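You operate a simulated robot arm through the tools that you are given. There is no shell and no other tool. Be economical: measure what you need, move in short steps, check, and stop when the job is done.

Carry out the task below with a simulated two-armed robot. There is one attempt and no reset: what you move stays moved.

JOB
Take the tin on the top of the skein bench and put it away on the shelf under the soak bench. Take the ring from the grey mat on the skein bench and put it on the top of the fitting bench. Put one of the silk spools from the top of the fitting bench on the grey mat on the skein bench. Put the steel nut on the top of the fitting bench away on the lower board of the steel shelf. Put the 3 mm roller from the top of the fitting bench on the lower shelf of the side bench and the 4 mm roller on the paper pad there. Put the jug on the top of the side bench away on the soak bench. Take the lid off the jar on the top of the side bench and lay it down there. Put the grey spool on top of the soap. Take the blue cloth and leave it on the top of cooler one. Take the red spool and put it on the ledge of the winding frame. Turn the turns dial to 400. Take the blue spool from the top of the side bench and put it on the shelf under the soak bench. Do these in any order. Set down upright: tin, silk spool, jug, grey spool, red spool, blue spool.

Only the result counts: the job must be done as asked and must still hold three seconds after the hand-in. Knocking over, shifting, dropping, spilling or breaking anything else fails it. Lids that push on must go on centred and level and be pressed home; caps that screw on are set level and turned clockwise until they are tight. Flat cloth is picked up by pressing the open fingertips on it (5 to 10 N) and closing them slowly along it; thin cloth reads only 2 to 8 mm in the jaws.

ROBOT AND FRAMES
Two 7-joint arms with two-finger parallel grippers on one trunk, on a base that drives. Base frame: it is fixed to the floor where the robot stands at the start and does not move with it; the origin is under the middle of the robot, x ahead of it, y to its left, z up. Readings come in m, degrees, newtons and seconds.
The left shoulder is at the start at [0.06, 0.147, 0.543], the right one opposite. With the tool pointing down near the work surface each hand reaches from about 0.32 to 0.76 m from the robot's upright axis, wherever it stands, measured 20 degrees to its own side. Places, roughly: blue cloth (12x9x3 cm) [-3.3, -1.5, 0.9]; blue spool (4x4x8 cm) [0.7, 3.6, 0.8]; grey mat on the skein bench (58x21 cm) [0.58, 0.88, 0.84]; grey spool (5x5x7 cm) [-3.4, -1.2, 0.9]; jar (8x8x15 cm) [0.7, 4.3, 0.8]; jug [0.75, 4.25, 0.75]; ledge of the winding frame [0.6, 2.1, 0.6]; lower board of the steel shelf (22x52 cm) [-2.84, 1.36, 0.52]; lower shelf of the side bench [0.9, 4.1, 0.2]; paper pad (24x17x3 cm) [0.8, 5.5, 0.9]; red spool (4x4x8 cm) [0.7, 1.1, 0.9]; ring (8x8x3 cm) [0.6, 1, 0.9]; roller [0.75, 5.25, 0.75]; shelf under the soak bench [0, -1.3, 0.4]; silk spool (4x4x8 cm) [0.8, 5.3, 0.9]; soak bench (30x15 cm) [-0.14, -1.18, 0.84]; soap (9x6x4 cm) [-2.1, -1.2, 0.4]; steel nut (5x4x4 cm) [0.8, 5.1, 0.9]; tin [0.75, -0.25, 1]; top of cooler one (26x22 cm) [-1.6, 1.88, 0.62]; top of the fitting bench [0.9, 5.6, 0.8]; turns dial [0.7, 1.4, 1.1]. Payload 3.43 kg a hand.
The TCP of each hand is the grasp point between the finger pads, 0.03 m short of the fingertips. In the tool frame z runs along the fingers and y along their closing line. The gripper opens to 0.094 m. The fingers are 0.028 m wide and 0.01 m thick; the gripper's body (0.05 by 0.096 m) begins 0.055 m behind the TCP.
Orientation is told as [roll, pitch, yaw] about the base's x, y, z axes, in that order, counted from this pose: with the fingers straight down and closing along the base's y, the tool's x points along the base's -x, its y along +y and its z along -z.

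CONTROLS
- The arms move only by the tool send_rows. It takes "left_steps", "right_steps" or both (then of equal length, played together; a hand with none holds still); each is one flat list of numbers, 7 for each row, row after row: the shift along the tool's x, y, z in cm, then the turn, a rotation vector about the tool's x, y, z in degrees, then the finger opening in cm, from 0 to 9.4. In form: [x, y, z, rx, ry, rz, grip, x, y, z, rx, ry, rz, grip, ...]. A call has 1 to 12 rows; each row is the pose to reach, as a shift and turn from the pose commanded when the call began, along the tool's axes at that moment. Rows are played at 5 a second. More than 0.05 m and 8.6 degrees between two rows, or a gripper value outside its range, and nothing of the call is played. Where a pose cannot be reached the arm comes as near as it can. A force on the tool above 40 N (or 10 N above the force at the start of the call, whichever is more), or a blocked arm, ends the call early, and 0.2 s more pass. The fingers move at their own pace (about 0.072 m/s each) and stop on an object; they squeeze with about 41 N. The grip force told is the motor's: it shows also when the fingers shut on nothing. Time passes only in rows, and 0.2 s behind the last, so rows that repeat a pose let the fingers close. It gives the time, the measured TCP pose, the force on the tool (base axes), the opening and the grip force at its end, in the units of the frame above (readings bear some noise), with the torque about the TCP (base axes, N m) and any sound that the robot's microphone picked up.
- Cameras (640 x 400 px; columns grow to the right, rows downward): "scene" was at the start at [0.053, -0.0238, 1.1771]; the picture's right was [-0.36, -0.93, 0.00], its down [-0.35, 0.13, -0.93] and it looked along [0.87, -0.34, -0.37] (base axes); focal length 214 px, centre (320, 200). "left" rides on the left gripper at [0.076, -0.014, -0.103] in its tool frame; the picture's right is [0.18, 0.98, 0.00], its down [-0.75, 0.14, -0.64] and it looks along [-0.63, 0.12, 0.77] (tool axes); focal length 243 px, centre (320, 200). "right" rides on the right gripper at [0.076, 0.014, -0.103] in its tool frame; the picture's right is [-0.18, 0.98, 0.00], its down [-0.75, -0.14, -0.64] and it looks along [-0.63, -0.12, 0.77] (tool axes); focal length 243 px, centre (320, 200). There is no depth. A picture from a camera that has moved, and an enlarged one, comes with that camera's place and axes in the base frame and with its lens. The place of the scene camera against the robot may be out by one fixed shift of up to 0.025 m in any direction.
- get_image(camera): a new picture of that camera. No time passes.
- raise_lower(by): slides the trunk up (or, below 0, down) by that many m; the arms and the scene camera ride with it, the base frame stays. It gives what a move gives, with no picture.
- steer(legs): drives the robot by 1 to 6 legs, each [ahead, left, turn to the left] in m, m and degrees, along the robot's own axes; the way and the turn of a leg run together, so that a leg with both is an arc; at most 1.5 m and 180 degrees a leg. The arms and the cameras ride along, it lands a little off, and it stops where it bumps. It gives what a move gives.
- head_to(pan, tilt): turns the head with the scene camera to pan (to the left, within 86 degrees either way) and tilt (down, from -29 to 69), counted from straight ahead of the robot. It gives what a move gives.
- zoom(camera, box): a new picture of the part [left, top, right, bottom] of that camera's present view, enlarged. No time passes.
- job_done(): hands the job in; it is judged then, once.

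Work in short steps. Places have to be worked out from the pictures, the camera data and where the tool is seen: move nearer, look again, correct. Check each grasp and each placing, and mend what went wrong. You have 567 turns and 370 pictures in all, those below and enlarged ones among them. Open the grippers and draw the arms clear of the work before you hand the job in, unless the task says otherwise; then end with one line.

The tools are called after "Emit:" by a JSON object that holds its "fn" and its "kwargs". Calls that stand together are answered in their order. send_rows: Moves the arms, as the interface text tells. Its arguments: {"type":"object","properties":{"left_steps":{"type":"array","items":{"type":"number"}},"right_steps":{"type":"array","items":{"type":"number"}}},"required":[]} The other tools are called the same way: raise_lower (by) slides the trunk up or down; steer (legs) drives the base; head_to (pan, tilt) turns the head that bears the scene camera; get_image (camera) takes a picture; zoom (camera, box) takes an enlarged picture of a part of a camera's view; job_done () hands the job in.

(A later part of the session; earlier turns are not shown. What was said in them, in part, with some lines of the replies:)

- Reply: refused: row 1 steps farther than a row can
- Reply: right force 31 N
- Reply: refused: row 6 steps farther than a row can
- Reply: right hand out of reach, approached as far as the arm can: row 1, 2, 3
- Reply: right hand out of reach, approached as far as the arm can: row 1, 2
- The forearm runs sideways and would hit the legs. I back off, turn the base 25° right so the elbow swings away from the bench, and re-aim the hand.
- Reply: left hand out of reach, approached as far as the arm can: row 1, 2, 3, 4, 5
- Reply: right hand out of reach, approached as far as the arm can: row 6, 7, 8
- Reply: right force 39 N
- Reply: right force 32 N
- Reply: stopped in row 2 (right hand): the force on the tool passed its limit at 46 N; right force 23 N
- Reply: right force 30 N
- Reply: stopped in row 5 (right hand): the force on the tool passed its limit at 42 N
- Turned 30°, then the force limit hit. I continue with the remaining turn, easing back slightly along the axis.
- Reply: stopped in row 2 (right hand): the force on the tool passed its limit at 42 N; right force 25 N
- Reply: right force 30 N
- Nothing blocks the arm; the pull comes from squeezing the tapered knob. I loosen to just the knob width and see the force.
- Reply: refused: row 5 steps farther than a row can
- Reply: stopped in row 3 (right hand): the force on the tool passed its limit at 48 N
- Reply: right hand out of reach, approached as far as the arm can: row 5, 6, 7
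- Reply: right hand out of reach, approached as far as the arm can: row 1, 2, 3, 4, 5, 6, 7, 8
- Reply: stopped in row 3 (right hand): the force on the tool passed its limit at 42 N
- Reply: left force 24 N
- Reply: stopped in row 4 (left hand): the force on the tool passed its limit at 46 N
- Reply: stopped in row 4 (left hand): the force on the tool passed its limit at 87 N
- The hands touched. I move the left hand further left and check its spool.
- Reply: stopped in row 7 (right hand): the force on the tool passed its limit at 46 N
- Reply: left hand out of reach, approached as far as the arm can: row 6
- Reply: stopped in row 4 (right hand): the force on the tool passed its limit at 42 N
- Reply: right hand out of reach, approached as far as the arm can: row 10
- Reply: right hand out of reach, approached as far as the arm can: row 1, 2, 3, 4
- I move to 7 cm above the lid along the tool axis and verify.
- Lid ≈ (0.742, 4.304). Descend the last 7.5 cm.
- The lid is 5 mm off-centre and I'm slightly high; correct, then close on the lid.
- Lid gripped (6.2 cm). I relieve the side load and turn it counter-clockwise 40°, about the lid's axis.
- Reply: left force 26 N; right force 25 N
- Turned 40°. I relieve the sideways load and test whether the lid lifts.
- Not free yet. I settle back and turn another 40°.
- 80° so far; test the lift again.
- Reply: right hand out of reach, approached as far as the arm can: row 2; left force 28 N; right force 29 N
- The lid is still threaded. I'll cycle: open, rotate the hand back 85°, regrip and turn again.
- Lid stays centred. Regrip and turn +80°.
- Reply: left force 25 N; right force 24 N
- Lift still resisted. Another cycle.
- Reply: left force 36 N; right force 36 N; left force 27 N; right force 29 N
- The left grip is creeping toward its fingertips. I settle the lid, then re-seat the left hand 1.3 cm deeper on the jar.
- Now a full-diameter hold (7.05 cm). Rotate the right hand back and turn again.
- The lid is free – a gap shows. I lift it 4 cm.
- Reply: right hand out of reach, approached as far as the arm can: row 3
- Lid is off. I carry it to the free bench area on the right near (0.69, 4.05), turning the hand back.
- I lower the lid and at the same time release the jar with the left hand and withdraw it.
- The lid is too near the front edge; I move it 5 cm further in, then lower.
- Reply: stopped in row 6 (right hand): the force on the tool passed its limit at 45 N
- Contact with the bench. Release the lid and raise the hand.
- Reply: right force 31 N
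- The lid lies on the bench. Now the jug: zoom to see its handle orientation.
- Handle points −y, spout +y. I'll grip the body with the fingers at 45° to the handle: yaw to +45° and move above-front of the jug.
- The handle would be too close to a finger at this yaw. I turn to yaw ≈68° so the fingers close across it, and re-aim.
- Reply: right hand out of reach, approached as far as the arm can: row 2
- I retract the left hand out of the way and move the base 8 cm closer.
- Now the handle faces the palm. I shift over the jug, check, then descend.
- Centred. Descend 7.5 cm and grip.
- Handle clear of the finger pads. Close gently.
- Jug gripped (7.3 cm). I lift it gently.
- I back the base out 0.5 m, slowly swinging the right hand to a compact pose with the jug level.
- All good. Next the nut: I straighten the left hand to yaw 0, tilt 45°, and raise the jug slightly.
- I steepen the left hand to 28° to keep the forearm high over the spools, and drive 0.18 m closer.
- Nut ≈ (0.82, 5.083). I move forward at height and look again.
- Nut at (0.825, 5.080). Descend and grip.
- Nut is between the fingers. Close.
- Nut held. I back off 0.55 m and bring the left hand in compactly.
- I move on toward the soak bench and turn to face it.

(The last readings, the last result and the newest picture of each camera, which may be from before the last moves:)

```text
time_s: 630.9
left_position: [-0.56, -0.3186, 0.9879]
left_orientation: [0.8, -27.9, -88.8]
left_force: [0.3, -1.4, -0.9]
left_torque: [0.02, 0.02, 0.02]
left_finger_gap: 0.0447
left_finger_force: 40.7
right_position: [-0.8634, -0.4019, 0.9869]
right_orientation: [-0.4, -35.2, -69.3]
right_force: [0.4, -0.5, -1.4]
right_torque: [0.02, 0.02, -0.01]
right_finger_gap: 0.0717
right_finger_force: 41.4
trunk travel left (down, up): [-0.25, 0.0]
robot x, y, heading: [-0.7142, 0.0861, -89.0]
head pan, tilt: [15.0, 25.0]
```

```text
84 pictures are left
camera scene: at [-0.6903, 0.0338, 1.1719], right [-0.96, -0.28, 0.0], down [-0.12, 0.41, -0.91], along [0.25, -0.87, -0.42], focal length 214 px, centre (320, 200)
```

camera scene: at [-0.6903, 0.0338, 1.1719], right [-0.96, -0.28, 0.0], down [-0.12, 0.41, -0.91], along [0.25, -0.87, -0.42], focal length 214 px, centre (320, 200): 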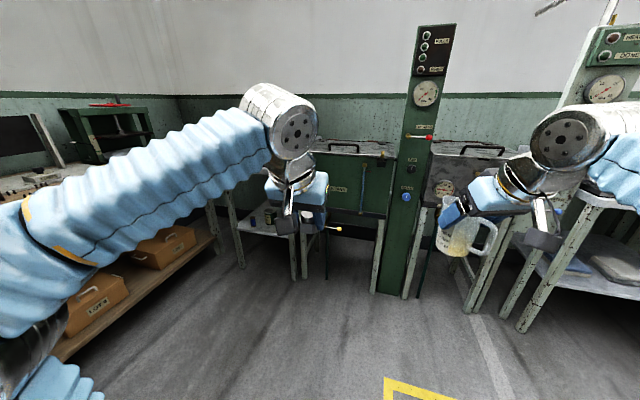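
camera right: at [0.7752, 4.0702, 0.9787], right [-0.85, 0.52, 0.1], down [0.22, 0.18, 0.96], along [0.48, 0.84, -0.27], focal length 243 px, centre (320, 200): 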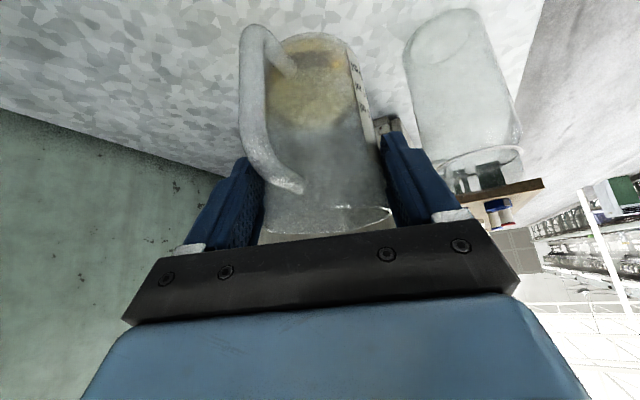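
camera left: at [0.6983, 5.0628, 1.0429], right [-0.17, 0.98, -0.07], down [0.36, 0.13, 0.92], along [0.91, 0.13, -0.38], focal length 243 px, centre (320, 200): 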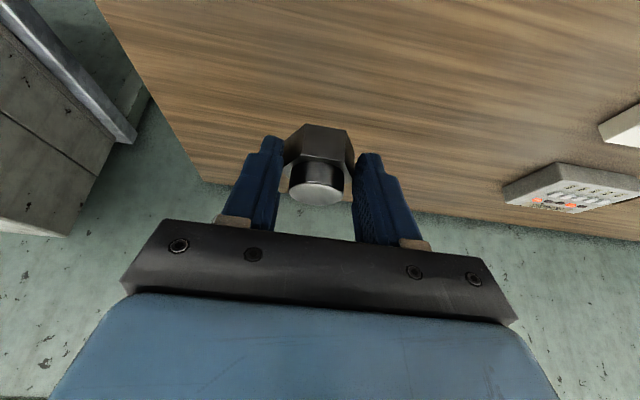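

Jug is level. I tuck the left hand back and drive nearer at a slight angle to view the soak bench top.

Emit:
{"fn": "send_rows", "kwargs": {"left_steps": [2.2, 1, -1.2, 0, 0, 0, 2.5, 4.4, 2, -2.4, 0, 0, 0, 2.5, 6.6, 3, -3.6, 0, 0, 0, 2.5]}}

Emit:
{"fn": "steer", "kwargs": {"legs": [[0, 0.47, 14], [0.3, 0, 0]]}}

Emit:
{"fn": "head_to", "kwargs": {"pan": -5, "tilt": 25}}

Emit:
{"fn": "get_image", "kwargs": {"camera": "scene"}}

```text
time_s: 631.7
left_position: [-0.5324, -0.2412, 0.99]
left_orientation: [0.9, -27.7, -88.9]
left_force: [-0.2, -0.2, -0.9]
left_torque: [0.06, 0.03, 0.02]
left_finger_gap: 0.0445
left_finger_force: 41.2
right_position: [-0.8642, -0.4025, 0.9868]
right_orientation: [-0.4, -35.3, -69.5]
right_force: [-0.8, -1.0, -1.9]
right_torque: [0.03, -0.04, -0.03]
right_finger_gap: 0.0713
right_finger_force: 41.4
trunk travel left (down, up): [-0.25, 0.0]
robot x, y, heading: [-0.709, 0.0804, -88.9]
head pan, tilt: [15.0, 25.0]
```

```text
time_s: 636.2
left_position: [0.087, -0.4127, 0.991]
left_orientation: [0.7, -27.8, -75.3]
left_force: [-0.6, 1.0, -2.4]
left_torque: [0.02, 0.0, -0.03]
left_finger_gap: 0.0446
left_finger_force: 41.5
right_position: [-0.1981, -0.6473, 0.9871]
right_orientation: [-0.3, -35.2, -55.8]
right_force: [0.3, 0.3, -1.5]
right_torque: [-0.01, -0.02, 0.01]
right_finger_gap: 0.0712
right_finger_force: 40.7
trunk travel left (down, up): [-0.25, 0.0]
robot x, y, heading: [-0.1664, -0.1419, -75.4]
head pan, tilt: [15.0, 25.0]
```

```text
time_s: 637.0
left_position: [0.0872, -0.4128, 0.989]
left_orientation: [0.8, -27.9, -75.4]
left_force: [-0.4, -0.1, -1.3]
left_torque: [0.02, 0.03, -0.01]
left_finger_gap: 0.0446
left_finger_force: 40.7
right_position: [-0.1993, -0.6472, 0.9887]
right_orientation: [-0.6, -35.2, -55.8]
right_force: [0.1, 0.4, -1.1]
right_torque: [0.04, -0.01, -0.02]
right_finger_gap: 0.0711
right_finger_force: 40.9
trunk travel left (down, up): [-0.25, 0.0]
robot x, y, heading: [-0.1672, -0.1371, -75.4]
head pan, tilt: [-5.0, 25.0]
```

```text
83 pictures are left
camera scene: at [-0.1602, -0.1919, 1.1719], right [-0.99, -0.17, 0.0], down [-0.07, 0.42, -0.91], along [0.15, -0.89, -0.42], focal length 214 px, centre (320, 200)
```

scene: 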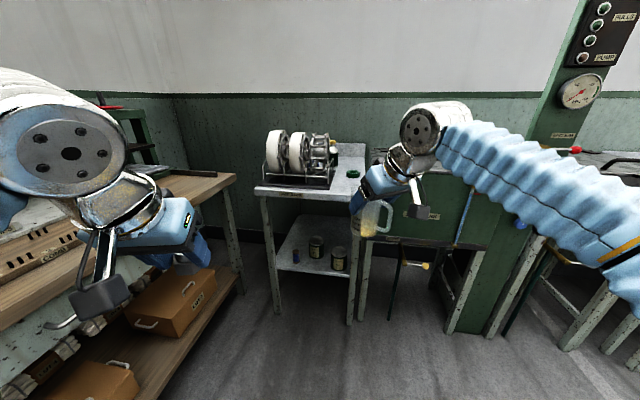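

Emit:
{"fn": "zoom", "kwargs": {"camera": "scene", "box": [240, 120, 420, 240]}}

```text
3.33 times, centred on (330, 180) of scene
camera zoom: at [-0.1602, -0.1919, 1.1719], right [-0.99, -0.17, 0.0], down [-0.07, 0.42, -0.91], along [0.15, -0.89, -0.42], focal length 715 px, centre (287, 267)
```

zoom: 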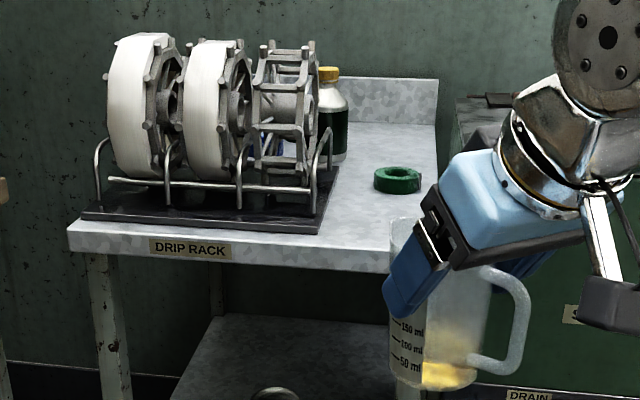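

Free strip at the right front of the bench top: target jug (−0.14, −1.07). I drive 0.35 m ahead and 5 cm right.

Emit:
{"fn": "steer", "kwargs": {"legs": [[0.35, -0.05, 0]]}}

Emit:
{"fn": "get_image", "kwargs": {"camera": "scene"}}

Emit:
{"fn": "get_image", "kwargs": {"camera": "right"}}

```text
time_s: 639.3
left_position: [0.1259, -0.7583, 0.9888]
left_orientation: [0.8, -27.9, -75.4]
left_force: [0.3, -0.1, -1.2]
left_torque: [0.01, 0.0, 0.0]
left_finger_gap: 0.0449
left_finger_force: 40.6
right_position: [-0.1611, -0.9938, 0.9869]
right_orientation: [-0.4, -35.1, -55.9]
right_force: [0.6, 0.1, -0.7]
right_torque: [0.02, -0.03, 0.01]
right_finger_gap: 0.0714
right_finger_force: 41.1
trunk travel left (down, up): [-0.25, 0.0]
robot x, y, heading: [-0.1239, -0.483, -75.3]
head pan, tilt: [-5.0, 25.0]
```

```text
81 pictures are left
camera scene: at [-0.1219, -0.5381, 1.1719], right [-0.99, -0.17, 0.0], down [-0.07, 0.42, -0.91], along [0.15, -0.89, -0.42], focal length 214 px, centre (320, 200)
```

scene: 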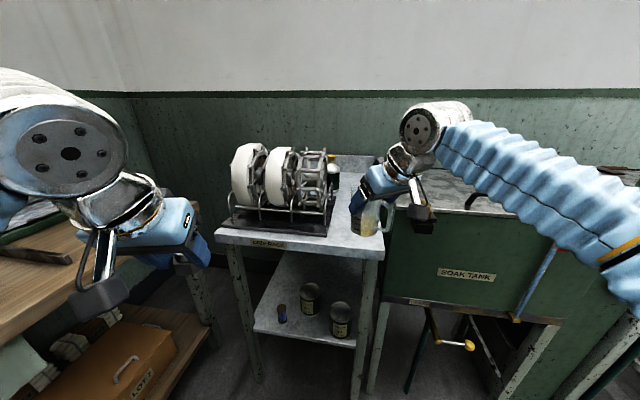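

```text
80 pictures are left
camera right: at [-0.2171, -0.8834, 1.0274], right [0.9, 0.42, 0.1], down [0.02, -0.28, 0.96], along [0.43, -0.86, -0.26], focal length 243 px, centre (320, 200)
```

right: 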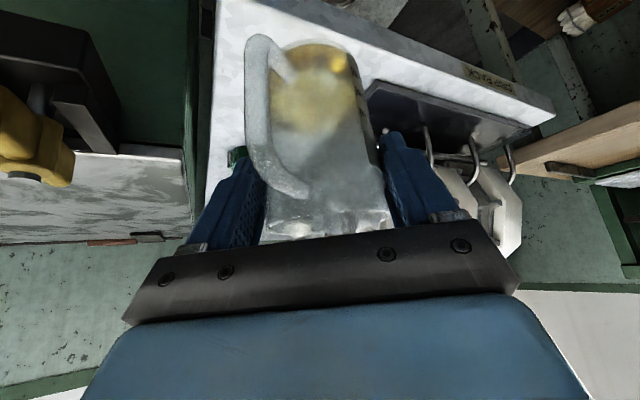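

I move the jug 7 cm deeper and slightly right, staying level.

Emit:
{"fn": "send_rows", "kwargs": {"right_steps": [-1.3, -1.2, 0.9, 0, 0, 0, 5.5, -2.7, -2, 1.9, 0, 0, 0, 5.5, -4.1, -2.55, 2.9, 0, 0, 0, 5.5, -5.4, -2.55, 3.8, 0, 0, 0, 5.5]}}

Emit:
{"fn": "get_image", "kwargs": {"camera": "right"}}

Emit:
{"fn": "zoom", "kwargs": {"camera": "scene", "box": [300, 150, 440, 260]}}

```text
time_s: 640.3
left_position: [0.1248, -0.7605, 0.9894]
left_orientation: [0.9, -27.9, -75.4]
left_force: [0.1, 0.8, -1.9]
left_torque: [0.04, 0.0, -0.01]
left_finger_gap: 0.0447
left_finger_force: 41.1
right_position: [-0.1464, -1.0614, 0.9866]
right_orientation: [-0.4, -35.2, -55.9]
right_force: [-0.3, 0.3, -0.5]
right_torque: [0.04, 0.01, 0.0]
right_finger_gap: 0.0714
right_finger_force: 41.0
trunk travel left (down, up): [-0.25, 0.0]
robot x, y, heading: [-0.1247, -0.4817, -75.6]
head pan, tilt: [-5.0, 25.0]
```

```text
79 pictures are left
camera right: at [-0.2027, -0.9516, 1.0267], right [0.9, 0.42, 0.1], down [0.02, -0.28, 0.96], along [0.43, -0.86, -0.26], focal length 243 px, centre (320, 200)
```

right: 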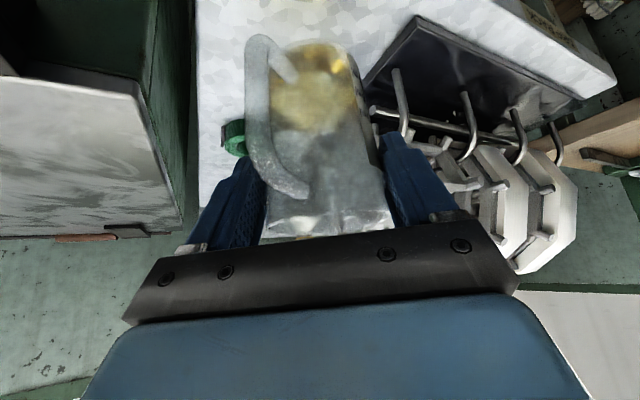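

```text
3.64 times, centred on (370, 205) of scene
camera zoom: at [-0.1219, -0.5382, 1.1719], right [-0.99, -0.17, 0.0], down [-0.07, 0.42, -0.91], along [0.15, -0.89, -0.42], focal length 780 px, centre (138, 182)
```

zoom: 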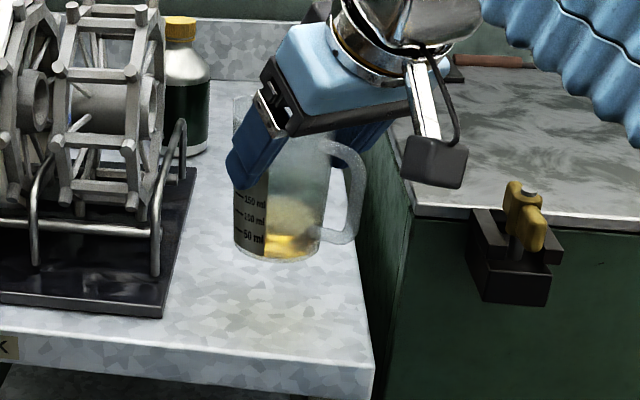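

The jug hovers over the free strip, clear of the rack. Lower 5 cm, then gently to contact.

Emit:
{"fn": "send_rows", "kwargs": {"right_steps": [0.85, 0, 1.2, 0, 0, 0, 5.5, 1.7, 0, 2.45, 0, 0, 0, 5.5, 2.5, 0, 3.7, 0, 0, 0, 5.5, 2.9, 0, 4.1, 0, 0, 0, 5.5]}}

Emit:
{"fn": "send_rows", "kwargs": {"right_steps": [0.15, 0, 0.2, 0, 0, 0, 5.5, 0.3, 0, 0.4, 0, 0, 0, 5.5, 0.45, 0, 0.6, 0, 0, 0, 5.5, 0.55, 0, 0.78, 0, 0, 0, 5.5]}}

Emit:
{"fn": "zoom", "kwargs": {"camera": "scene", "box": [300, 150, 440, 260]}}

```text
time_s: 641.3
left_position: [0.1251, -0.7592, 0.9893]
left_orientation: [0.8, -27.9, -75.3]
left_force: [-0.9, 0.1, -0.7]
left_torque: [0.01, 0.0, -0.03]
left_finger_gap: 0.0446
left_finger_force: 41.1
right_position: [-0.1443, -1.0618, 0.9369]
right_orientation: [-0.5, -35.2, -55.9]
right_force: [0.3, 0.7, -1.2]
right_torque: [0.01, -0.03, -0.01]
right_finger_gap: 0.0711
right_finger_force: 40.7
trunk travel left (down, up): [-0.25, 0.0]
robot x, y, heading: [-0.1271, -0.4867, -75.5]
head pan, tilt: [-5.0, 25.0]
```

```text
time_s: 642.3
left_position: [0.1239, -0.7584, 0.9897]
left_orientation: [0.8, -27.9, -75.4]
left_force: [0.2, 0.1, -1.5]
left_torque: [0.01, -0.01, 0.01]
left_finger_gap: 0.0448
left_finger_force: 40.9
right_position: [-0.1438, -1.0615, 0.9295]
right_orientation: [-0.4, -35.3, -55.9]
right_force: [-0.2, 0.4, 3.5]
right_torque: [-0.09, -0.06, -0.02]
right_finger_gap: 0.0713
right_finger_force: 40.5
trunk travel left (down, up): [-0.25, 0.0]
robot x, y, heading: [-0.1286, -0.4873, -75.5]
head pan, tilt: [-5.0, 25.0]
```

```text
3.64 times, centred on (370, 205) of scene
camera zoom: at [-0.122, -0.538, 1.172], right [-0.99, -0.17, 0.0], down [-0.07, 0.42, -0.91], along [0.15, -0.89, -0.42], focal length 780 px, centre (138, 182)
```

zoom: 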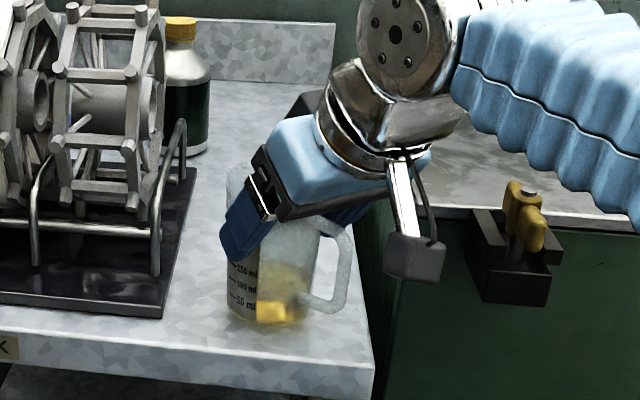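

Contact at the expected height. A hair lower, then open and withdraw upward/back.

Emit:
{"fn": "send_rows", "kwargs": {"right_steps": [0.06, 0, 0.08, 0, 0, 0, 5.5, 0.06, 0, 0.08, 0, 0, 0, 6.5, 0.06, 0, 0.08, 0, 0, 0, 7.4, 0.06, 0, 0.08, 0, 0, 0, 8.3, 0.06, 0, 0.08, 0, 0, 0, 8.8]}}

Emit:
{"fn": "send_rows", "kwargs": {"right_steps": [-0.5, 0, -1.5, 0, 0, 0, 8.8, -1, 0, -4, 0, 0, 0, 8.8, -1, 0, -7, 0, 0, 0, 8.8, 0, 0, -11, 0, 0, 0, 8.8]}}

Emit:
{"fn": "get_image", "kwargs": {"camera": "right"}}

```text
time_s: 643.5
left_position: [0.1262, -0.7595, 0.9897]
left_orientation: [0.7, -28.0, -75.4]
left_force: [0.2, -0.8, -1.6]
left_torque: [0.0, 0.01, -0.03]
left_finger_gap: 0.0447
left_finger_force: 40.5
right_position: [-0.1445, -1.0619, 0.9277]
right_orientation: [-0.4, -35.2, -55.9]
right_force: [-0.5, -0.5, -0.4]
right_torque: [0.0, -0.02, -0.01]
right_finger_gap: 0.0881
right_finger_force: 0.0
trunk travel left (down, up): [-0.25, 0.0]
robot x, y, heading: [-0.1245, -0.4845, -75.6]
head pan, tilt: [-5.0, 25.0]
```

```text
time_s: 644.5
left_position: [0.1259, -0.7593, 0.989]
left_orientation: [0.7, -27.9, -75.4]
left_force: [0.1, 0.6, -1.9]
left_torque: [0.01, 0.02, 0.01]
left_finger_gap: 0.0446
left_finger_force: 40.8
right_position: [-0.1797, -1.0074, 1.0189]
right_orientation: [-0.4, -35.2, -55.9]
right_force: [-0.6, 0.5, -0.7]
right_torque: [0.0, -0.05, -0.02]
right_finger_gap: 0.0881
right_finger_force: 0.1
trunk travel left (down, up): [-0.25, 0.0]
robot x, y, heading: [-0.1293, -0.4838, -75.5]
head pan, tilt: [-5.0, 25.0]
```

```text
76 pictures are left
camera right: at [-0.2362, -0.8982, 1.0582], right [0.9, 0.42, 0.1], down [0.02, -0.28, 0.96], along [0.44, -0.86, -0.26], focal length 243 px, centre (320, 200)
```

right: 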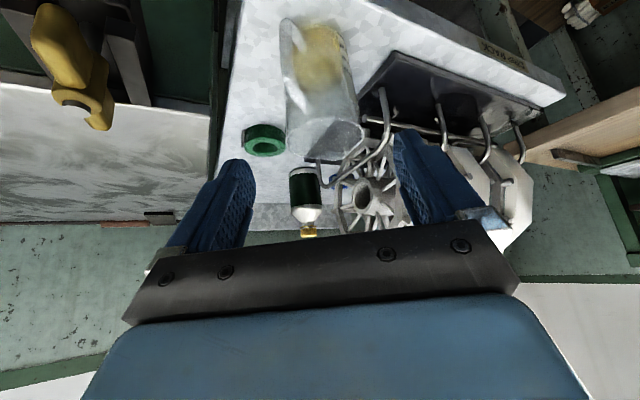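

Jug stands on the soak bench. Last item: the nut to the steel shelf. I back off, turn and drive toward it.

Emit:
{"fn": "steer", "kwargs": {"legs": [[-0.45, 0, 0], [0, 0, -104.5], [1.3, 0, 0]]}}

Emit:
{"fn": "head_to", "kwargs": {"pan": -45, "tilt": 20}}

Emit:
{"fn": "get_image", "kwargs": {"camera": "scene"}}

```text
time_s: 657.6
left_position: [-1.8384, -0.2587, 0.989]
left_orientation: [0.8, -28.0, -178.4]
left_force: [-0.7, -0.2, -0.9]
left_torque: [0.01, -0.01, -0.01]
left_finger_gap: 0.0447
left_finger_force: 41.1
right_position: [-2.0103, 0.0955, 1.0182]
right_orientation: [-0.4, -35.2, -158.7]
right_force: [-0.1, 0.5, 0.2]
right_torque: [-0.01, 0.0, 0.01]
right_finger_gap: 0.0881
right_finger_force: 0.1
trunk travel left (down, up): [-0.25, 0.0]
robot x, y, heading: [-1.5159, -0.0721, -178.5]
head pan, tilt: [-5.0, 25.0]
```

```text
time_s: 658.7
left_position: [-1.8383, -0.2595, 0.9883]
left_orientation: [0.7, -27.9, -178.3]
left_force: [-0.4, 0.6, -0.5]
left_torque: [-0.01, -0.04, -0.02]
left_finger_gap: 0.0444
left_finger_force: 41.1
right_position: [-2.0118, 0.0947, 1.0179]
right_orientation: [-0.3, -35.2, -158.7]
right_force: [-0.4, 0.4, -0.4]
right_torque: [-0.02, 0.02, 0.02]
right_finger_gap: 0.0878
right_finger_force: 0.1
trunk travel left (down, up): [-0.25, 0.0]
robot x, y, heading: [-1.5135, -0.0723, -178.4]
head pan, tilt: [-45.0, 20.0]
```

```text
75 pictures are left
camera scene: at [-1.5571, -0.0002, 1.18], right [0.69, 0.73, 0.0], down [0.25, -0.23, -0.94], along [-0.68, 0.64, -0.34], focal length 214 px, centre (320, 200)
```

scene: 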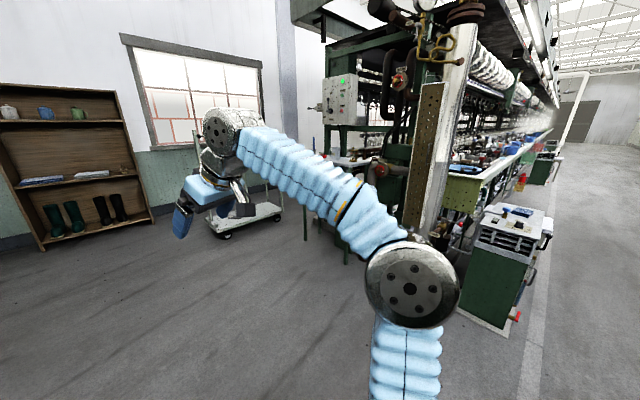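

The shelf is hidden behind the forearm. I drive 0.9 m further and turn right to face it.

Emit:
{"fn": "steer", "kwargs": {"legs": [[0.95, 0, 0], [0, 0, -91.5]]}}

Emit:
{"fn": "head_to", "kwargs": {"pan": 12, "tilt": 28}}

Emit:
{"fn": "get_image", "kwargs": {"camera": "scene"}}

```text
time_s: 667.5
left_position: [-2.6166, 0.2477, 0.9897]
left_orientation: [0.8, -28.0, 87.2]
left_force: [0.4, -0.2, -1.2]
left_torque: [-0.02, 0.01, -0.02]
left_finger_gap: 0.0449
left_finger_force: 40.9
right_position: [-2.2503, 0.3933, 1.0184]
right_orientation: [-0.4, -35.2, 106.7]
right_force: [0.0, 0.4, -0.5]
right_torque: [0.03, 0.01, -0.01]
right_finger_gap: 0.088
right_finger_force: 0.1
trunk travel left (down, up): [-0.25, 0.0]
robot x, y, heading: [-2.4599, -0.0893, 87.2]
head pan, tilt: [-45.0, 20.0]
```

```text
time_s: 668.8
left_position: [-2.6179, 0.2484, 0.9884]
left_orientation: [0.8, -27.9, 87.3]
left_force: [0.1, 0.2, -1.4]
left_torque: [-0.04, 0.0, 0.01]
left_finger_gap: 0.0446
left_finger_force: 41.1
right_position: [-2.2517, 0.394, 1.0176]
right_orientation: [-0.5, -35.3, 106.6]
right_force: [0.1, -0.8, 0.0]
right_torque: [-0.01, 0.01, -0.01]
right_finger_gap: 0.088
right_finger_force: 0.0
trunk travel left (down, up): [-0.25, 0.0]
robot x, y, heading: [-2.4594, -0.0886, 87.1]
head pan, tilt: [12.0, 28.0]
```

```text
74 pictures are left
camera scene: at [-2.4783, -0.0179, 1.1671], right [0.99, 0.16, 0.0], down [0.07, -0.46, -0.88], along [-0.14, 0.87, -0.47], focal length 214 px, centre (320, 200)
```

scene: 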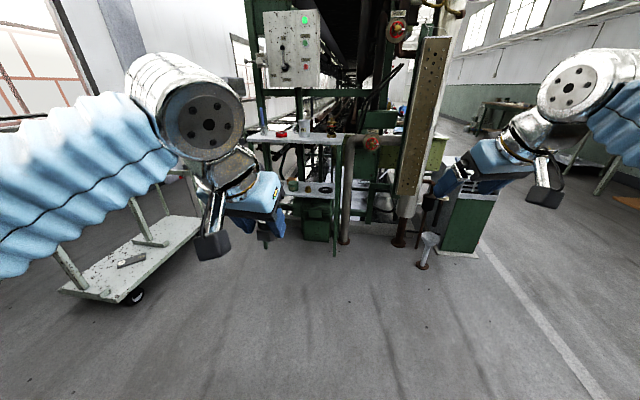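

Emit:
{"fn": "zoom", "kwargs": {"camera": "scene", "box": [220, 100, 400, 260]}}

```text
2.50 times, centred on (310, 180) of scene
camera zoom: at [-2.4783, -0.0179, 1.1671], right [0.99, 0.16, 0.0], down [0.07, -0.46, -0.88], along [-0.14, 0.87, -0.47], focal length 536 px, centre (345, 250)
```

zoom: 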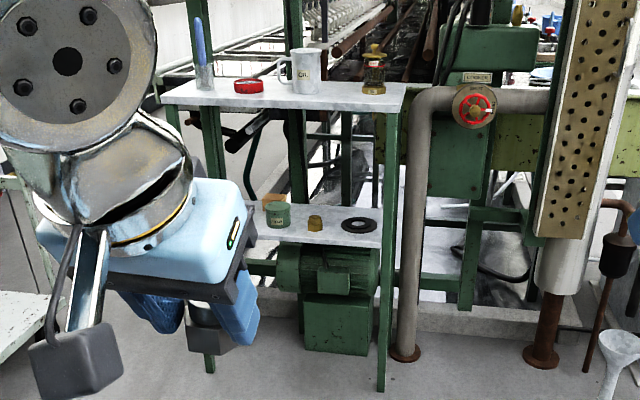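

The steel shelf's lower board has a green tin, a brass piece and a washer; its left end should be free. I tuck the right hand back before approaching.

Emit:
{"fn": "send_rows", "kwargs": {"right_steps": [2.5, -0.6, -1.8, 0, 0, 0, 6, 5, -1.2, -3.6, 0, 0, 0, 4, 7.5, -1.8, -5.4, 0, 0, 0, 3, 10, -2.4, -7.2, 0, 0, 0, 3, 12.5, -3, -9, 0, 0, 0, 3]}}

Emit:
{"fn": "steer", "kwargs": {"legs": [[0.45, 0.38, 2.8]]}}

Emit:
{"fn": "head_to", "kwargs": {"pan": 0, "tilt": 35}}

Emit:
{"fn": "get_image", "kwargs": {"camera": "scene"}}

Emit:
{"fn": "get_image", "kwargs": {"camera": "left"}}

```text
time_s: 670.0
left_position: [-2.6171, 0.2481, 0.99]
left_orientation: [0.8, -28.0, 87.2]
left_force: [-1.2, 0.4, -1.3]
left_torque: [-0.05, -0.01, 0.02]
left_finger_gap: 0.0449
left_finger_force: 41.2
right_position: [-2.1769, 0.2543, 1.022]
right_orientation: [-0.3, -35.2, 106.7]
right_force: [-0.5, 0.7, 0.9]
right_torque: [-0.03, 0.0, 0.0]
right_finger_gap: 0.0298
right_finger_force: 0.2
trunk travel left (down, up): [-0.25, 0.0]
robot x, y, heading: [-2.4568, -0.0864, 87.6]
head pan, tilt: [12.0, 28.0]
```

```text
time_s: 673.4
left_position: [-3.0074, 0.7031, 0.9897]
left_orientation: [0.9, -27.9, 90.4]
left_force: [0.2, -0.5, -1.0]
left_torque: [-0.05, -0.01, -0.01]
left_finger_gap: 0.0447
left_finger_force: 40.9
right_position: [-2.5702, 0.7334, 1.0221]
right_orientation: [-0.4, -35.3, 109.8]
right_force: [0.1, -0.9, 0.8]
right_torque: [-0.01, -0.05, 0.02]
right_finger_gap: 0.0301
right_finger_force: 0.0
trunk travel left (down, up): [-0.25, 0.0]
robot x, y, heading: [-2.833, 0.3781, 90.2]
head pan, tilt: [12.0, 28.0]
```

```text
time_s: 674.1
left_position: [-3.0087, 0.7019, 0.9889]
left_orientation: [1.0, -27.9, 90.4]
left_force: [-0.1, -0.6, -0.8]
left_torque: [-0.02, -0.06, -0.02]
left_finger_gap: 0.0447
left_finger_force: 40.9
right_position: [-2.5702, 0.7332, 1.0226]
right_orientation: [-0.4, -35.3, 109.8]
right_force: [-1.2, -0.5, -0.2]
right_torque: [-0.01, -0.01, -0.04]
right_finger_gap: 0.0298
right_finger_force: 0.0
trunk travel left (down, up): [-0.25, 0.0]
robot x, y, heading: [-2.8327, 0.3792, 90.3]
head pan, tilt: [0.0, 35.0]
```

```text
72 pictures are left
camera scene: at [-2.8366, 0.4442, 1.1562], right [1.0, 0.01, 0.0], down [0.0, -0.57, -0.82], along [-0.01, 0.82, -0.57], focal length 214 px, centre (320, 200)
```

scene: 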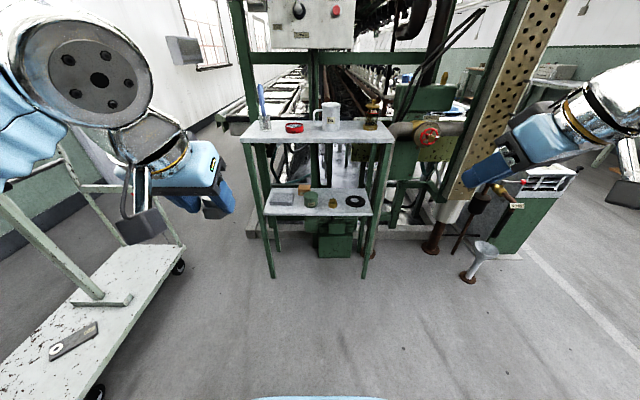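

```text
71 pictures are left
camera left: at [-2.9914, 0.5868, 1.0446], right [-0.98, -0.18, -0.07], down [-0.13, 0.36, 0.92], along [-0.14, 0.91, -0.38], focal length 243 px, centre (320, 200)
```

left: 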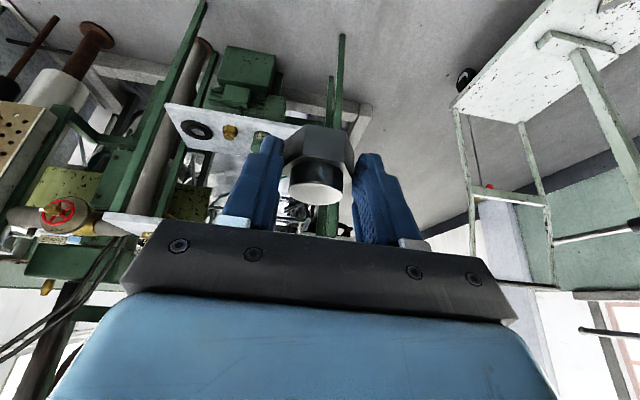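

Emit:
{"fn": "zoom", "kwargs": {"camera": "scene", "box": [230, 90, 410, 240]}}

```text
2.67 times, centred on (320, 165) of scene
camera zoom: at [-2.8366, 0.4442, 1.1562], right [1.0, 0.01, 0.0], down [0.0, -0.57, -0.82], along [-0.01, 0.82, -0.57], focal length 572 px, centre (320, 293)
```

zoom: 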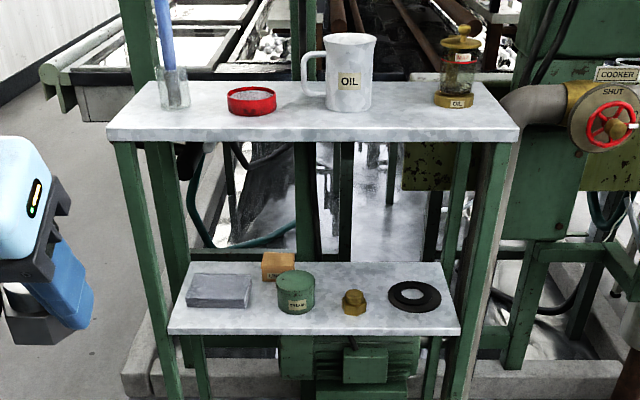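

Free strip at the front-left of the lower board, between the grey block and green tin: target (−2.95, 1.305). I lower the left hand in front of the shelf first.

Emit:
{"fn": "send_rows", "kwargs": {"left_steps": [1.9, -0.7, 3.6, 0, 0, 0, 2.5, 3.9, -1.4, 7.3, 0, 0, 0, 2.5, 5.8, -2.2, 10.9, 0, 0, 0, 2.5, 7.8, -2.9, 14.6, 0, 0, 0, 2.5, 9.7, -3.6, 18.2, 0, 0, 0, 2.5, 11.6, -4.3, 21.8, 0, 0, 0, 2.5, 13.6, -5, 25.5, 0, 0, 0, 2.5, 15.5, -5.8, 29.1, 0, 0, 0, 2.5]}}

Emit:
{"fn": "steer", "kwargs": {"legs": [[0.25, 0, 0]]}}

Emit:
{"fn": "get_image", "kwargs": {"camera": "left"}}

Emit:
{"fn": "get_image", "kwargs": {"camera": "scene"}}

```text
time_s: 675.9
left_position: [-2.9502, 0.7156, 0.6728]
left_orientation: [0.8, -27.7, 90.4]
left_force: [0.3, -1.0, -0.8]
left_torque: [-0.01, 0.01, 0.0]
left_finger_gap: 0.0445
left_finger_force: 41.0
left hand out of reach, approached as far as the arm can: row 8
right_position: [-2.5702, 0.7337, 1.0225]
right_orientation: [-0.4, -35.3, 109.9]
right_force: [0.8, 0.4, -0.4]
right_torque: [0.02, 0.0, 0.0]
right_finger_gap: 0.0301
right_finger_force: 0.1
trunk travel left (down, up): [-0.25, 0.0]
robot x, y, heading: [-2.8329, 0.3765, 90.2]
head pan, tilt: [0.0, 35.0]
```

```text
time_s: 677.7
left_position: [-2.953, 0.9663, 0.6733]
left_orientation: [0.9, -27.7, 90.6]
left_force: [0.6, 0.2, -1.2]
left_torque: [0.0, -0.01, 0.03]
left_finger_gap: 0.0448
left_finger_force: 41.0
right_position: [-2.5722, 0.9847, 1.023]
right_orientation: [-0.5, -35.1, 109.8]
right_force: [0.7, 0.3, -0.2]
right_torque: [0.0, -0.03, 0.01]
right_finger_gap: 0.0302
right_finger_force: 0.2
trunk travel left (down, up): [-0.25, 0.0]
robot x, y, heading: [-2.8363, 0.629, 90.3]
head pan, tilt: [0.0, 35.0]
```

```text
69 pictures are left
camera left: at [-2.9357, 0.8511, 0.7287], right [-0.98, -0.18, -0.07], down [-0.13, 0.37, 0.92], along [-0.14, 0.91, -0.38], focal length 243 px, centre (320, 200)
```

left: 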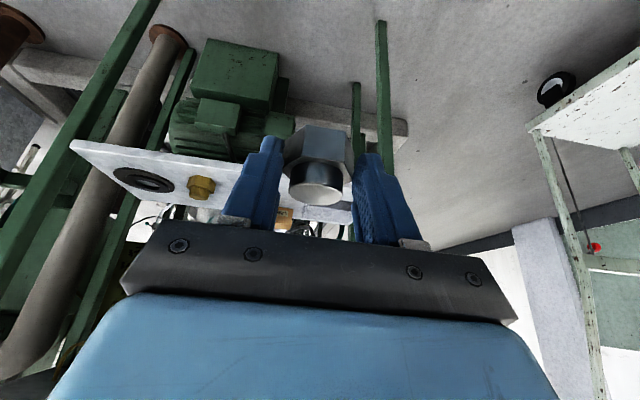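

```text
68 pictures are left
camera scene: at [-2.8381, 0.6951, 1.1562], right [1.0, 0.01, 0.0], down [0.0, -0.57, -0.82], along [-0.01, 0.82, -0.57], focal length 214 px, centre (320, 200)
```

scene: 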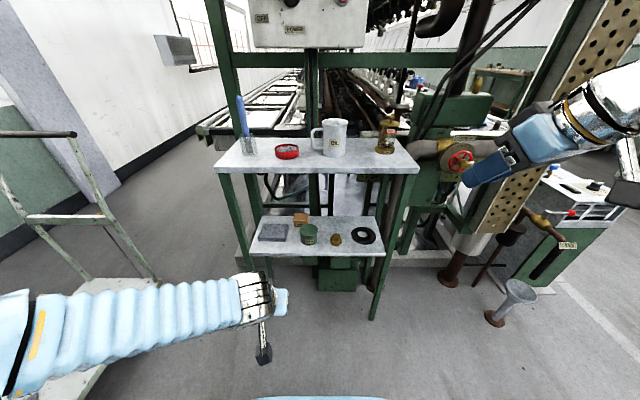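

The left forearm would run close to the shelf's front leg. I back up slightly, turn the base 15° left and re-aim so the arm goes in straighter.

Emit:
{"fn": "steer", "kwargs": {"legs": [[-0.15, 0, 0], [0, 0, 15]]}}

Emit:
{"fn": "send_rows", "kwargs": {"left_steps": [-3, 0.8, 1.5, 3.5, 0, 6.6, 2.5, -6, 1.6, 3, 7, 0, 13.2, 2.5, -9.5, 2.6, 5, 7, 0, 13.2, 2.5, -13, 3.6, 7, 7, 0, 13.2, 2.5, -16.5, 4.6, 8.8, 7, 0, 13.2, 2.5, -19.5, 5.6, 10.4, 7, 0, 13.2, 2.5]}}

Emit:
{"fn": "get_image", "kwargs": {"camera": "scene"}}

```text
time_s: 680.0
left_position: [-3.0344, 0.7823, 0.6731]
left_orientation: [0.9, -27.7, 105.2]
left_force: [0.6, 0.6, -1.6]
left_torque: [-0.03, -0.04, -0.03]
left_finger_gap: 0.0446
left_finger_force: 40.3
right_position: [-2.6723, 0.8961, 1.023]
right_orientation: [-0.3, -35.1, 124.7]
right_force: [0.4, -0.3, 1.1]
right_torque: [-0.01, 0.02, 0.01]
right_finger_gap: 0.0302
right_finger_force: 0.0
trunk travel left (down, up): [-0.25, 0.0]
robot x, y, heading: [-2.8364, 0.4785, 105.3]
head pan, tilt: [0.0, 35.0]
```

```text
time_s: 681.4
left_position: [-3.1476, 0.9795, 0.6728]
left_orientation: [0.8, -27.5, 90.2]
left_force: [-1.1, 0.8, -1.6]
left_torque: [-0.04, -0.03, -0.01]
left_finger_gap: 0.0447
left_finger_force: 40.7
right_position: [-2.6719, 0.8944, 1.0218]
right_orientation: [-0.4, -35.1, 124.7]
right_force: [-0.2, -0.2, -0.1]
right_torque: [0.04, 0.0, 0.0]
right_finger_gap: 0.0297
right_finger_force: 0.0
trunk travel left (down, up): [-0.25, 0.0]
robot x, y, heading: [-2.8364, 0.482, 105.1]
head pan, tilt: [0.0, 35.0]
```

```text
67 pictures are left
camera scene: at [-2.852, 0.5489, 1.1561], right [0.96, 0.26, 0.0], down [0.15, -0.55, -0.82], along [-0.21, 0.79, -0.57], focal length 214 px, centre (320, 200)
```

scene: 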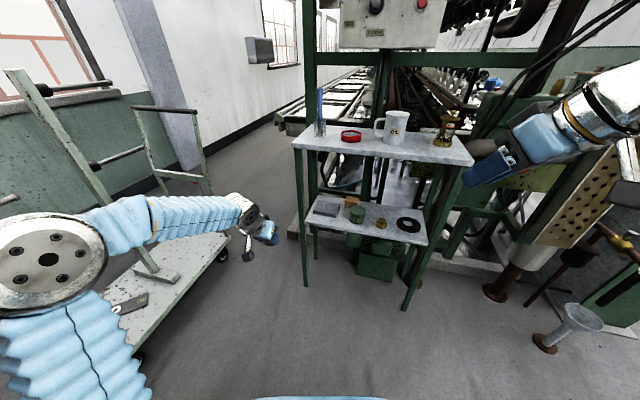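

Better geometry. I shift right 0.27 m and ahead 0.15 m.

Emit:
{"fn": "steer", "kwargs": {"legs": [[0, -0.27, 0], [0.14, 0, 0]]}}

Emit:
{"fn": "get_image", "kwargs": {"camera": "left"}}

Emit:
{"fn": "get_image", "kwargs": {"camera": "scene"}}

```text
time_s: 684.2
left_position: [-2.9263, 1.1876, 0.6732]
left_orientation: [0.9, -27.5, 90.9]
left_force: [-0.2, -0.7, -1.6]
left_torque: [-0.04, -0.05, -0.02]
left_finger_gap: 0.0449
left_finger_force: 41.2
right_position: [-2.4493, 1.1055, 1.0216]
right_orientation: [-0.4, -35.2, 125.1]
right_force: [-0.1, 0.0, 0.0]
right_torque: [0.04, 0.0, 0.0]
right_finger_gap: 0.0299
right_finger_force: 0.1
trunk travel left (down, up): [-0.25, 0.0]
robot x, y, heading: [-2.6093, 0.6922, 105.5]
head pan, tilt: [0.0, 35.0]
```

```text
66 pictures are left
camera left: at [-2.9085, 1.0715, 0.7296], right [-0.98, -0.18, -0.07], down [-0.14, 0.37, 0.92], along [-0.14, 0.91, -0.39], focal length 243 px, centre (320, 200)
```

left: 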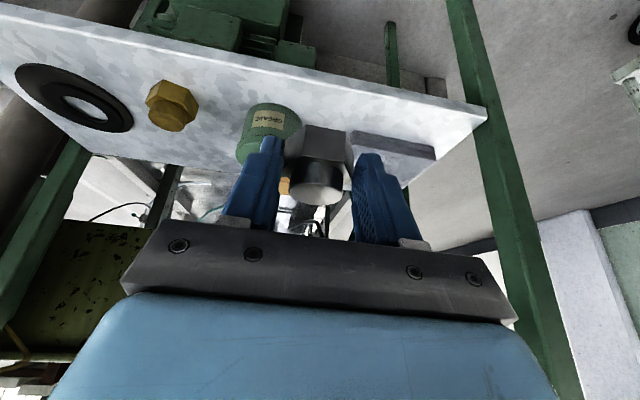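

```text
65 pictures are left
camera scene: at [-2.6285, 0.7583, 1.1562], right [0.96, 0.27, 0.0], down [0.15, -0.55, -0.82], along [-0.22, 0.79, -0.57], focal length 214 px, centre (320, 200)
```

scene: 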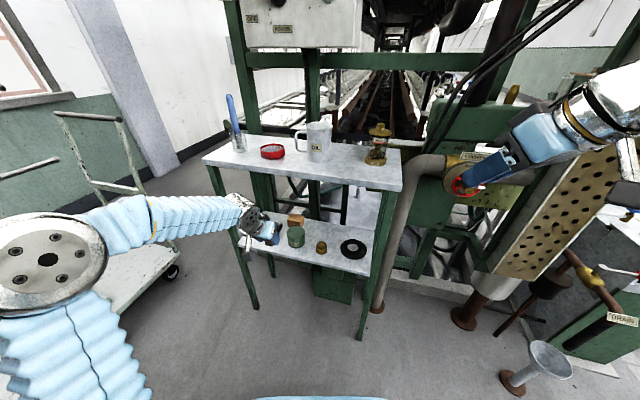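

I lower 7 cm while still in front of the board, then go in 10 cm.

Emit:
{"fn": "send_rows", "kwargs": {"left_steps": [1.6, 0.7, 3.1, 0, 0, 0, 2.5, 3.2, 1.4, 6.2, 0, 0, 0, 2.5, 0.6, 1.4, 7.6, 0, 0, 0, 2.5, -2.4, 1.4, 9.2, 0, 0, 0, 2.5, -5.8, 1.4, 10.9, 0, 0, 0, 2.5]}}

Emit:
{"fn": "get_image", "kwargs": {"camera": "left"}}

Emit:
{"fn": "zoom", "kwargs": {"camera": "scene", "box": [180, 130, 400, 290]}}

```text
time_s: 685.4
left_position: [-2.9457, 1.2868, 0.6039]
left_orientation: [0.8, -27.5, 90.8]
left_force: [0.6, 0.0, -1.2]
left_torque: [-0.05, -0.03, 0.04]
left_finger_gap: 0.0448
left_finger_force: 40.9
right_position: [-2.451, 1.1074, 1.0229]
right_orientation: [-0.4, -35.2, 125.2]
right_force: [-0.2, -1.3, 0.4]
right_torque: [0.02, 0.01, -0.05]
right_finger_gap: 0.0296
right_finger_force: 0.1
trunk travel left (down, up): [-0.25, 0.0]
robot x, y, heading: [-2.6117, 0.6919, 105.4]
head pan, tilt: [0.0, 35.0]
```

```text
64 pictures are left
camera left: at [-2.9272, 1.1711, 0.66], right [-0.98, -0.18, -0.07], down [-0.14, 0.37, 0.92], along [-0.14, 0.91, -0.39], focal length 243 px, centre (320, 200)
```

left: 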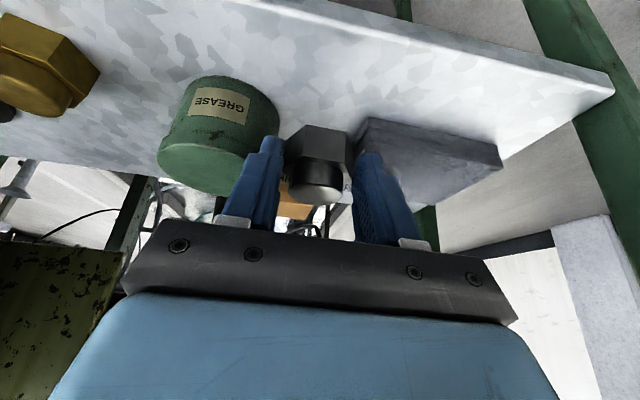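

```text
2.50 times, centred on (290, 210) of scene
camera zoom: at [-2.6286, 0.7584, 1.1561], right [0.96, 0.27, 0.0], down [0.15, -0.55, -0.82], along [-0.22, 0.79, -0.57], focal length 536 px, centre (395, 175)
```

zoom: 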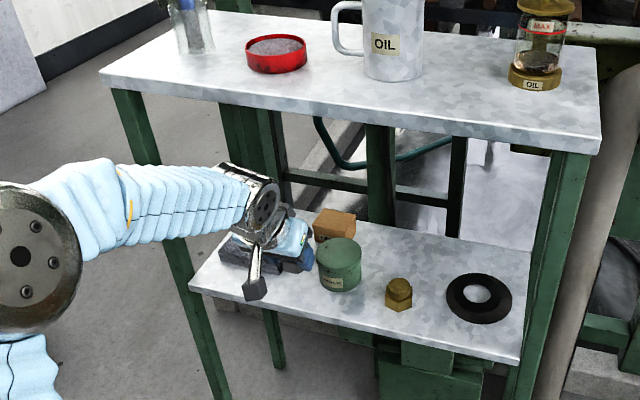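

Space is tight; I shift back 0.9 cm and lower to the board, then check contact.

Emit:
{"fn": "send_rows", "kwargs": {"left_steps": [0.8, -0.05, -0.4, 0, 0, 0, 2.5, 1.5, -0.05, 0.9, 0, 0, 0, 2.5, 2.2, -0.05, 2.3, 0, 0, 0, 2.5, 2.4, -0.05, 2.7, 0, 0, 0, 2.5, 2.6, -0.05, 3.1, 0, 0, 0, 2.5, 2.8, -0.05, 3.5, 0, 0, 0, 2.5, 3, -0.05, 3.9, 0, 0, 0, 2.5]}}

Emit:
{"fn": "get_image", "kwargs": {"camera": "left"}}

```text
time_s: 687.0
left_position: [-2.9436, 1.2831, 0.5636]
left_orientation: [0.9, -28.6, 90.8]
left_force: [-0.7, 0.2, 14.5]
left_torque: [0.04, -0.18, -0.02]
left_finger_gap: 0.0445
left_finger_force: 40.4
right_position: [-2.4493, 1.1059, 1.0218]
right_orientation: [-0.5, -35.3, 125.3]
right_force: [0.2, -0.5, 0.5]
right_torque: [0.02, 0.01, -0.04]
right_finger_gap: 0.03
right_finger_force: 0.1
trunk travel left (down, up): [-0.25, 0.0]
robot x, y, heading: [-2.607, 0.6936, 105.8]
head pan, tilt: [0.0, 35.0]
stopped in row 7 (left hand): the force on the tool passed its limit at 48 N (the readings are from after the stop); the commanded pose is now the measured one
```

```text
62 pictures are left
camera left: at [-2.9257, 1.1658, 0.6173], right [-0.98, -0.18, -0.08], down [-0.14, 0.35, 0.93], along [-0.14, 0.92, -0.37], focal length 243 px, centre (320, 200)
```

left: 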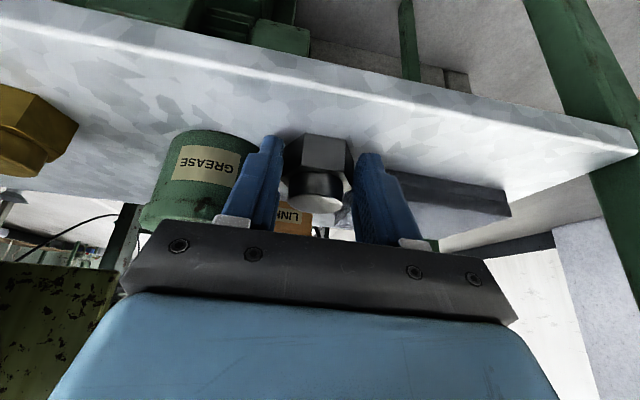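

Nut touches the board. Ease, open a little (5.6 cm), and withdraw.

Emit:
{"fn": "send_rows", "kwargs": {"left_steps": [-0.05, 0, -0.1, 0, 0.9, 0, 2.5, -0.05, 0, -0.1, 0, 0.9, 0, 4.7, -0.05, 0, -0.1, 0, 0.9, 0, 5.5, -0.05, 0, -0.1, 0, 0.9, 0, 5.5]}}

Emit:
{"fn": "send_rows", "kwargs": {"left_steps": [-0.3, 0, -1.5, 0, 0, 0, 5.5, 0, 0, -3.5, 0, 0, 0, 5.5, 1.5, 0, -5, 0, 0, 0, 5.5, 4.5, 0, -6.5, 0, 0, 0, 5.5, 8, 0, -8, 0, 0, 0, 5.5]}}

Emit:
{"fn": "get_image", "kwargs": {"camera": "left"}}

```text
time_s: 688.0
left_position: [-2.9453, 1.2824, 0.5629]
left_orientation: [0.8, -27.5, 90.9]
left_force: [-11.8, 10.8, 19.1]
left_torque: [0.41, -0.14, 0.48]
left_finger_gap: 0.0482
left_finger_force: 0.1
right_position: [-2.4506, 1.1067, 1.0228]
right_orientation: [-0.3, -35.3, 125.2]
right_force: [-0.3, -0.3, 0.0]
right_torque: [0.0, 0.0, 0.0]
right_finger_gap: 0.0303
right_finger_force: 0.1
trunk travel left (down, up): [-0.25, 0.0]
robot x, y, heading: [-2.6073, 0.6942, 105.4]
head pan, tilt: [0.0, 35.0]
```

```text
time_s: 689.2
left_position: [-2.9407, 1.175, 0.5946]
left_orientation: [0.8, -27.1, 90.8]
left_force: [-0.1, -0.3, 0.1]
left_torque: [-0.02, -0.01, -0.01]
left_finger_gap: 0.055
left_finger_force: 0.0
right_position: [-2.4496, 1.1071, 1.022]
right_orientation: [-0.5, -35.2, 125.0]
right_force: [-0.7, 1.1, 0.8]
right_torque: [-0.01, -0.01, -0.01]
right_finger_gap: 0.03
right_finger_force: 0.0
trunk travel left (down, up): [-0.25, 0.0]
robot x, y, heading: [-2.6079, 0.6965, 105.5]
head pan, tilt: [0.0, 35.0]
```

```text
61 pictures are left
camera left: at [-2.9229, 1.0596, 0.6509], right [-0.98, -0.18, -0.07], down [-0.14, 0.37, 0.92], along [-0.14, 0.91, -0.39], focal length 243 px, centre (320, 200)
```

left: 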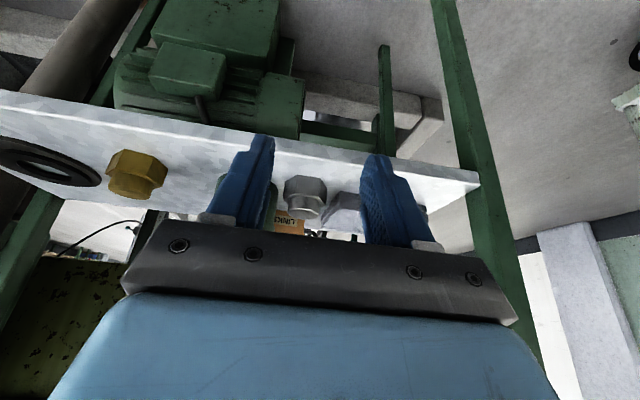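

Nut is on the board. I back away and check that the neighbours weren't disturbed.

Emit:
{"fn": "steer", "kwargs": {"legs": [[-0.3, 0, 0]]}}

Emit:
{"fn": "head_to", "kwargs": {"pan": -12, "tilt": 32}}

Emit:
{"fn": "zoom", "kwargs": {"camera": "scene", "box": [190, 110, 370, 240]}}

```text
time_s: 691.2
left_position: [-2.8595, 0.8839, 0.594]
left_orientation: [0.8, -27.3, 90.7]
left_force: [0.5, 0.4, -0.5]
left_torque: [-0.03, 0.03, -0.03]
left_finger_gap: 0.0549
left_finger_force: 0.1
right_position: [-2.368, 0.8145, 1.0218]
right_orientation: [-0.4, -35.1, 125.1]
right_force: [1.2, 0.3, 0.1]
right_torque: [0.0, 0.02, 0.0]
right_finger_gap: 0.03
right_finger_force: 0.0
trunk travel left (down, up): [-0.25, 0.0]
robot x, y, heading: [-2.5286, 0.3979, 105.4]
head pan, tilt: [0.0, 35.0]
```

```text
time_s: 692.0
left_position: [-2.8587, 0.8841, 0.5951]
left_orientation: [0.8, -27.4, 90.7]
left_force: [-0.7, -1.1, -0.1]
left_torque: [0.02, 0.03, 0.01]
left_finger_gap: 0.0548
left_finger_force: 0.0
right_position: [-2.3689, 0.815, 1.0225]
right_orientation: [-0.4, -35.2, 125.0]
right_force: [0.0, 0.3, -0.4]
right_torque: [0.01, -0.01, -0.02]
right_finger_gap: 0.0301
right_finger_force: 0.0
trunk travel left (down, up): [-0.25, 0.0]
robot x, y, heading: [-2.5294, 0.4012, 105.2]
head pan, tilt: [-12.0, 32.0]
```

```text
3.08 times, centred on (280, 175) of scene
camera zoom: at [-2.5291, 0.4711, 1.1608], right [1.0, 0.06, 0.0], down [0.03, -0.53, -0.85], along [-0.05, 0.85, -0.53], focal length 660 px, centre (443, 277)
```

zoom: 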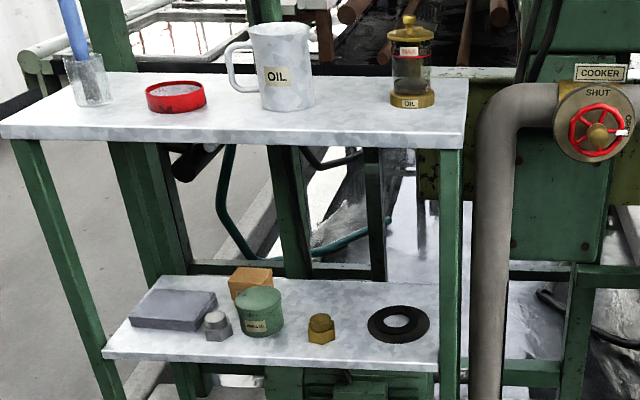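

The nut stands between block and tin; nothing else moved. I open both grippers fully, clear of everything.

Emit:
{"fn": "send_rows", "kwargs": {"left_steps": [0, 0, 0, 0, 0, 0, 8, 0, 0, 0, 0, 0, 0, 9.4, 0, 0, 0, 0, 0, 0, 9.4], "right_steps": [0, 0, 0, 0, 0, 0, 6, 0, 0, 0, 0, 0, 0, 9.4, 0, 0, 0, 0, 0, 0, 9.4]}}

Emit:
{"fn": "steer", "kwargs": {"legs": [[-0.3, 0, 0]]}}

```text
time_s: 692.8
left_position: [-2.8598, 0.8837, 0.5952]
left_orientation: [0.8, -27.3, 90.7]
left_force: [1.0, 0.2, -0.3]
left_torque: [-0.02, -0.01, 0.0]
left_finger_gap: 0.094
left_finger_force: 0.0
right_position: [-2.3681, 0.815, 1.0226]
right_orientation: [-0.4, -35.1, 125.0]
right_force: [0.9, 0.6, -0.1]
right_torque: [0.0, -0.01, -0.03]
right_finger_gap: 0.0941
right_finger_force: 0.0
trunk travel left (down, up): [-0.25, 0.0]
robot x, y, heading: [-2.5308, 0.4028, 105.5]
head pan, tilt: [-12.0, 32.0]
```

```text
time_s: 694.9
left_position: [-2.7739, 0.586, 0.5941]
left_orientation: [0.9, -27.3, 90.4]
left_force: [-1.1, 0.0, -0.6]
left_torque: [0.01, -0.02, 0.01]
left_finger_gap: 0.094
left_finger_force: 0.1
right_position: [-2.2828, 0.5132, 1.0217]
right_orientation: [-0.5, -35.2, 124.7]
right_force: [-0.9, 0.6, 0.5]
right_torque: [-0.02, 0.01, 0.01]
right_finger_gap: 0.0942
right_finger_force: 0.0
trunk travel left (down, up): [-0.25, 0.0]
robot x, y, heading: [-2.4465, 0.1017, 104.9]
head pan, tilt: [-12.0, 32.0]
```

All thirteen parts are placed and the hands are open and clear, so I hand the job in.

Emit:
{"fn": "job_done", "kwargs": {}}

```text
The job is handed in.
```

All thirteen parts of the job are done and handed in. I checked each placement in the pictures, and both hands are open and clear of the work.
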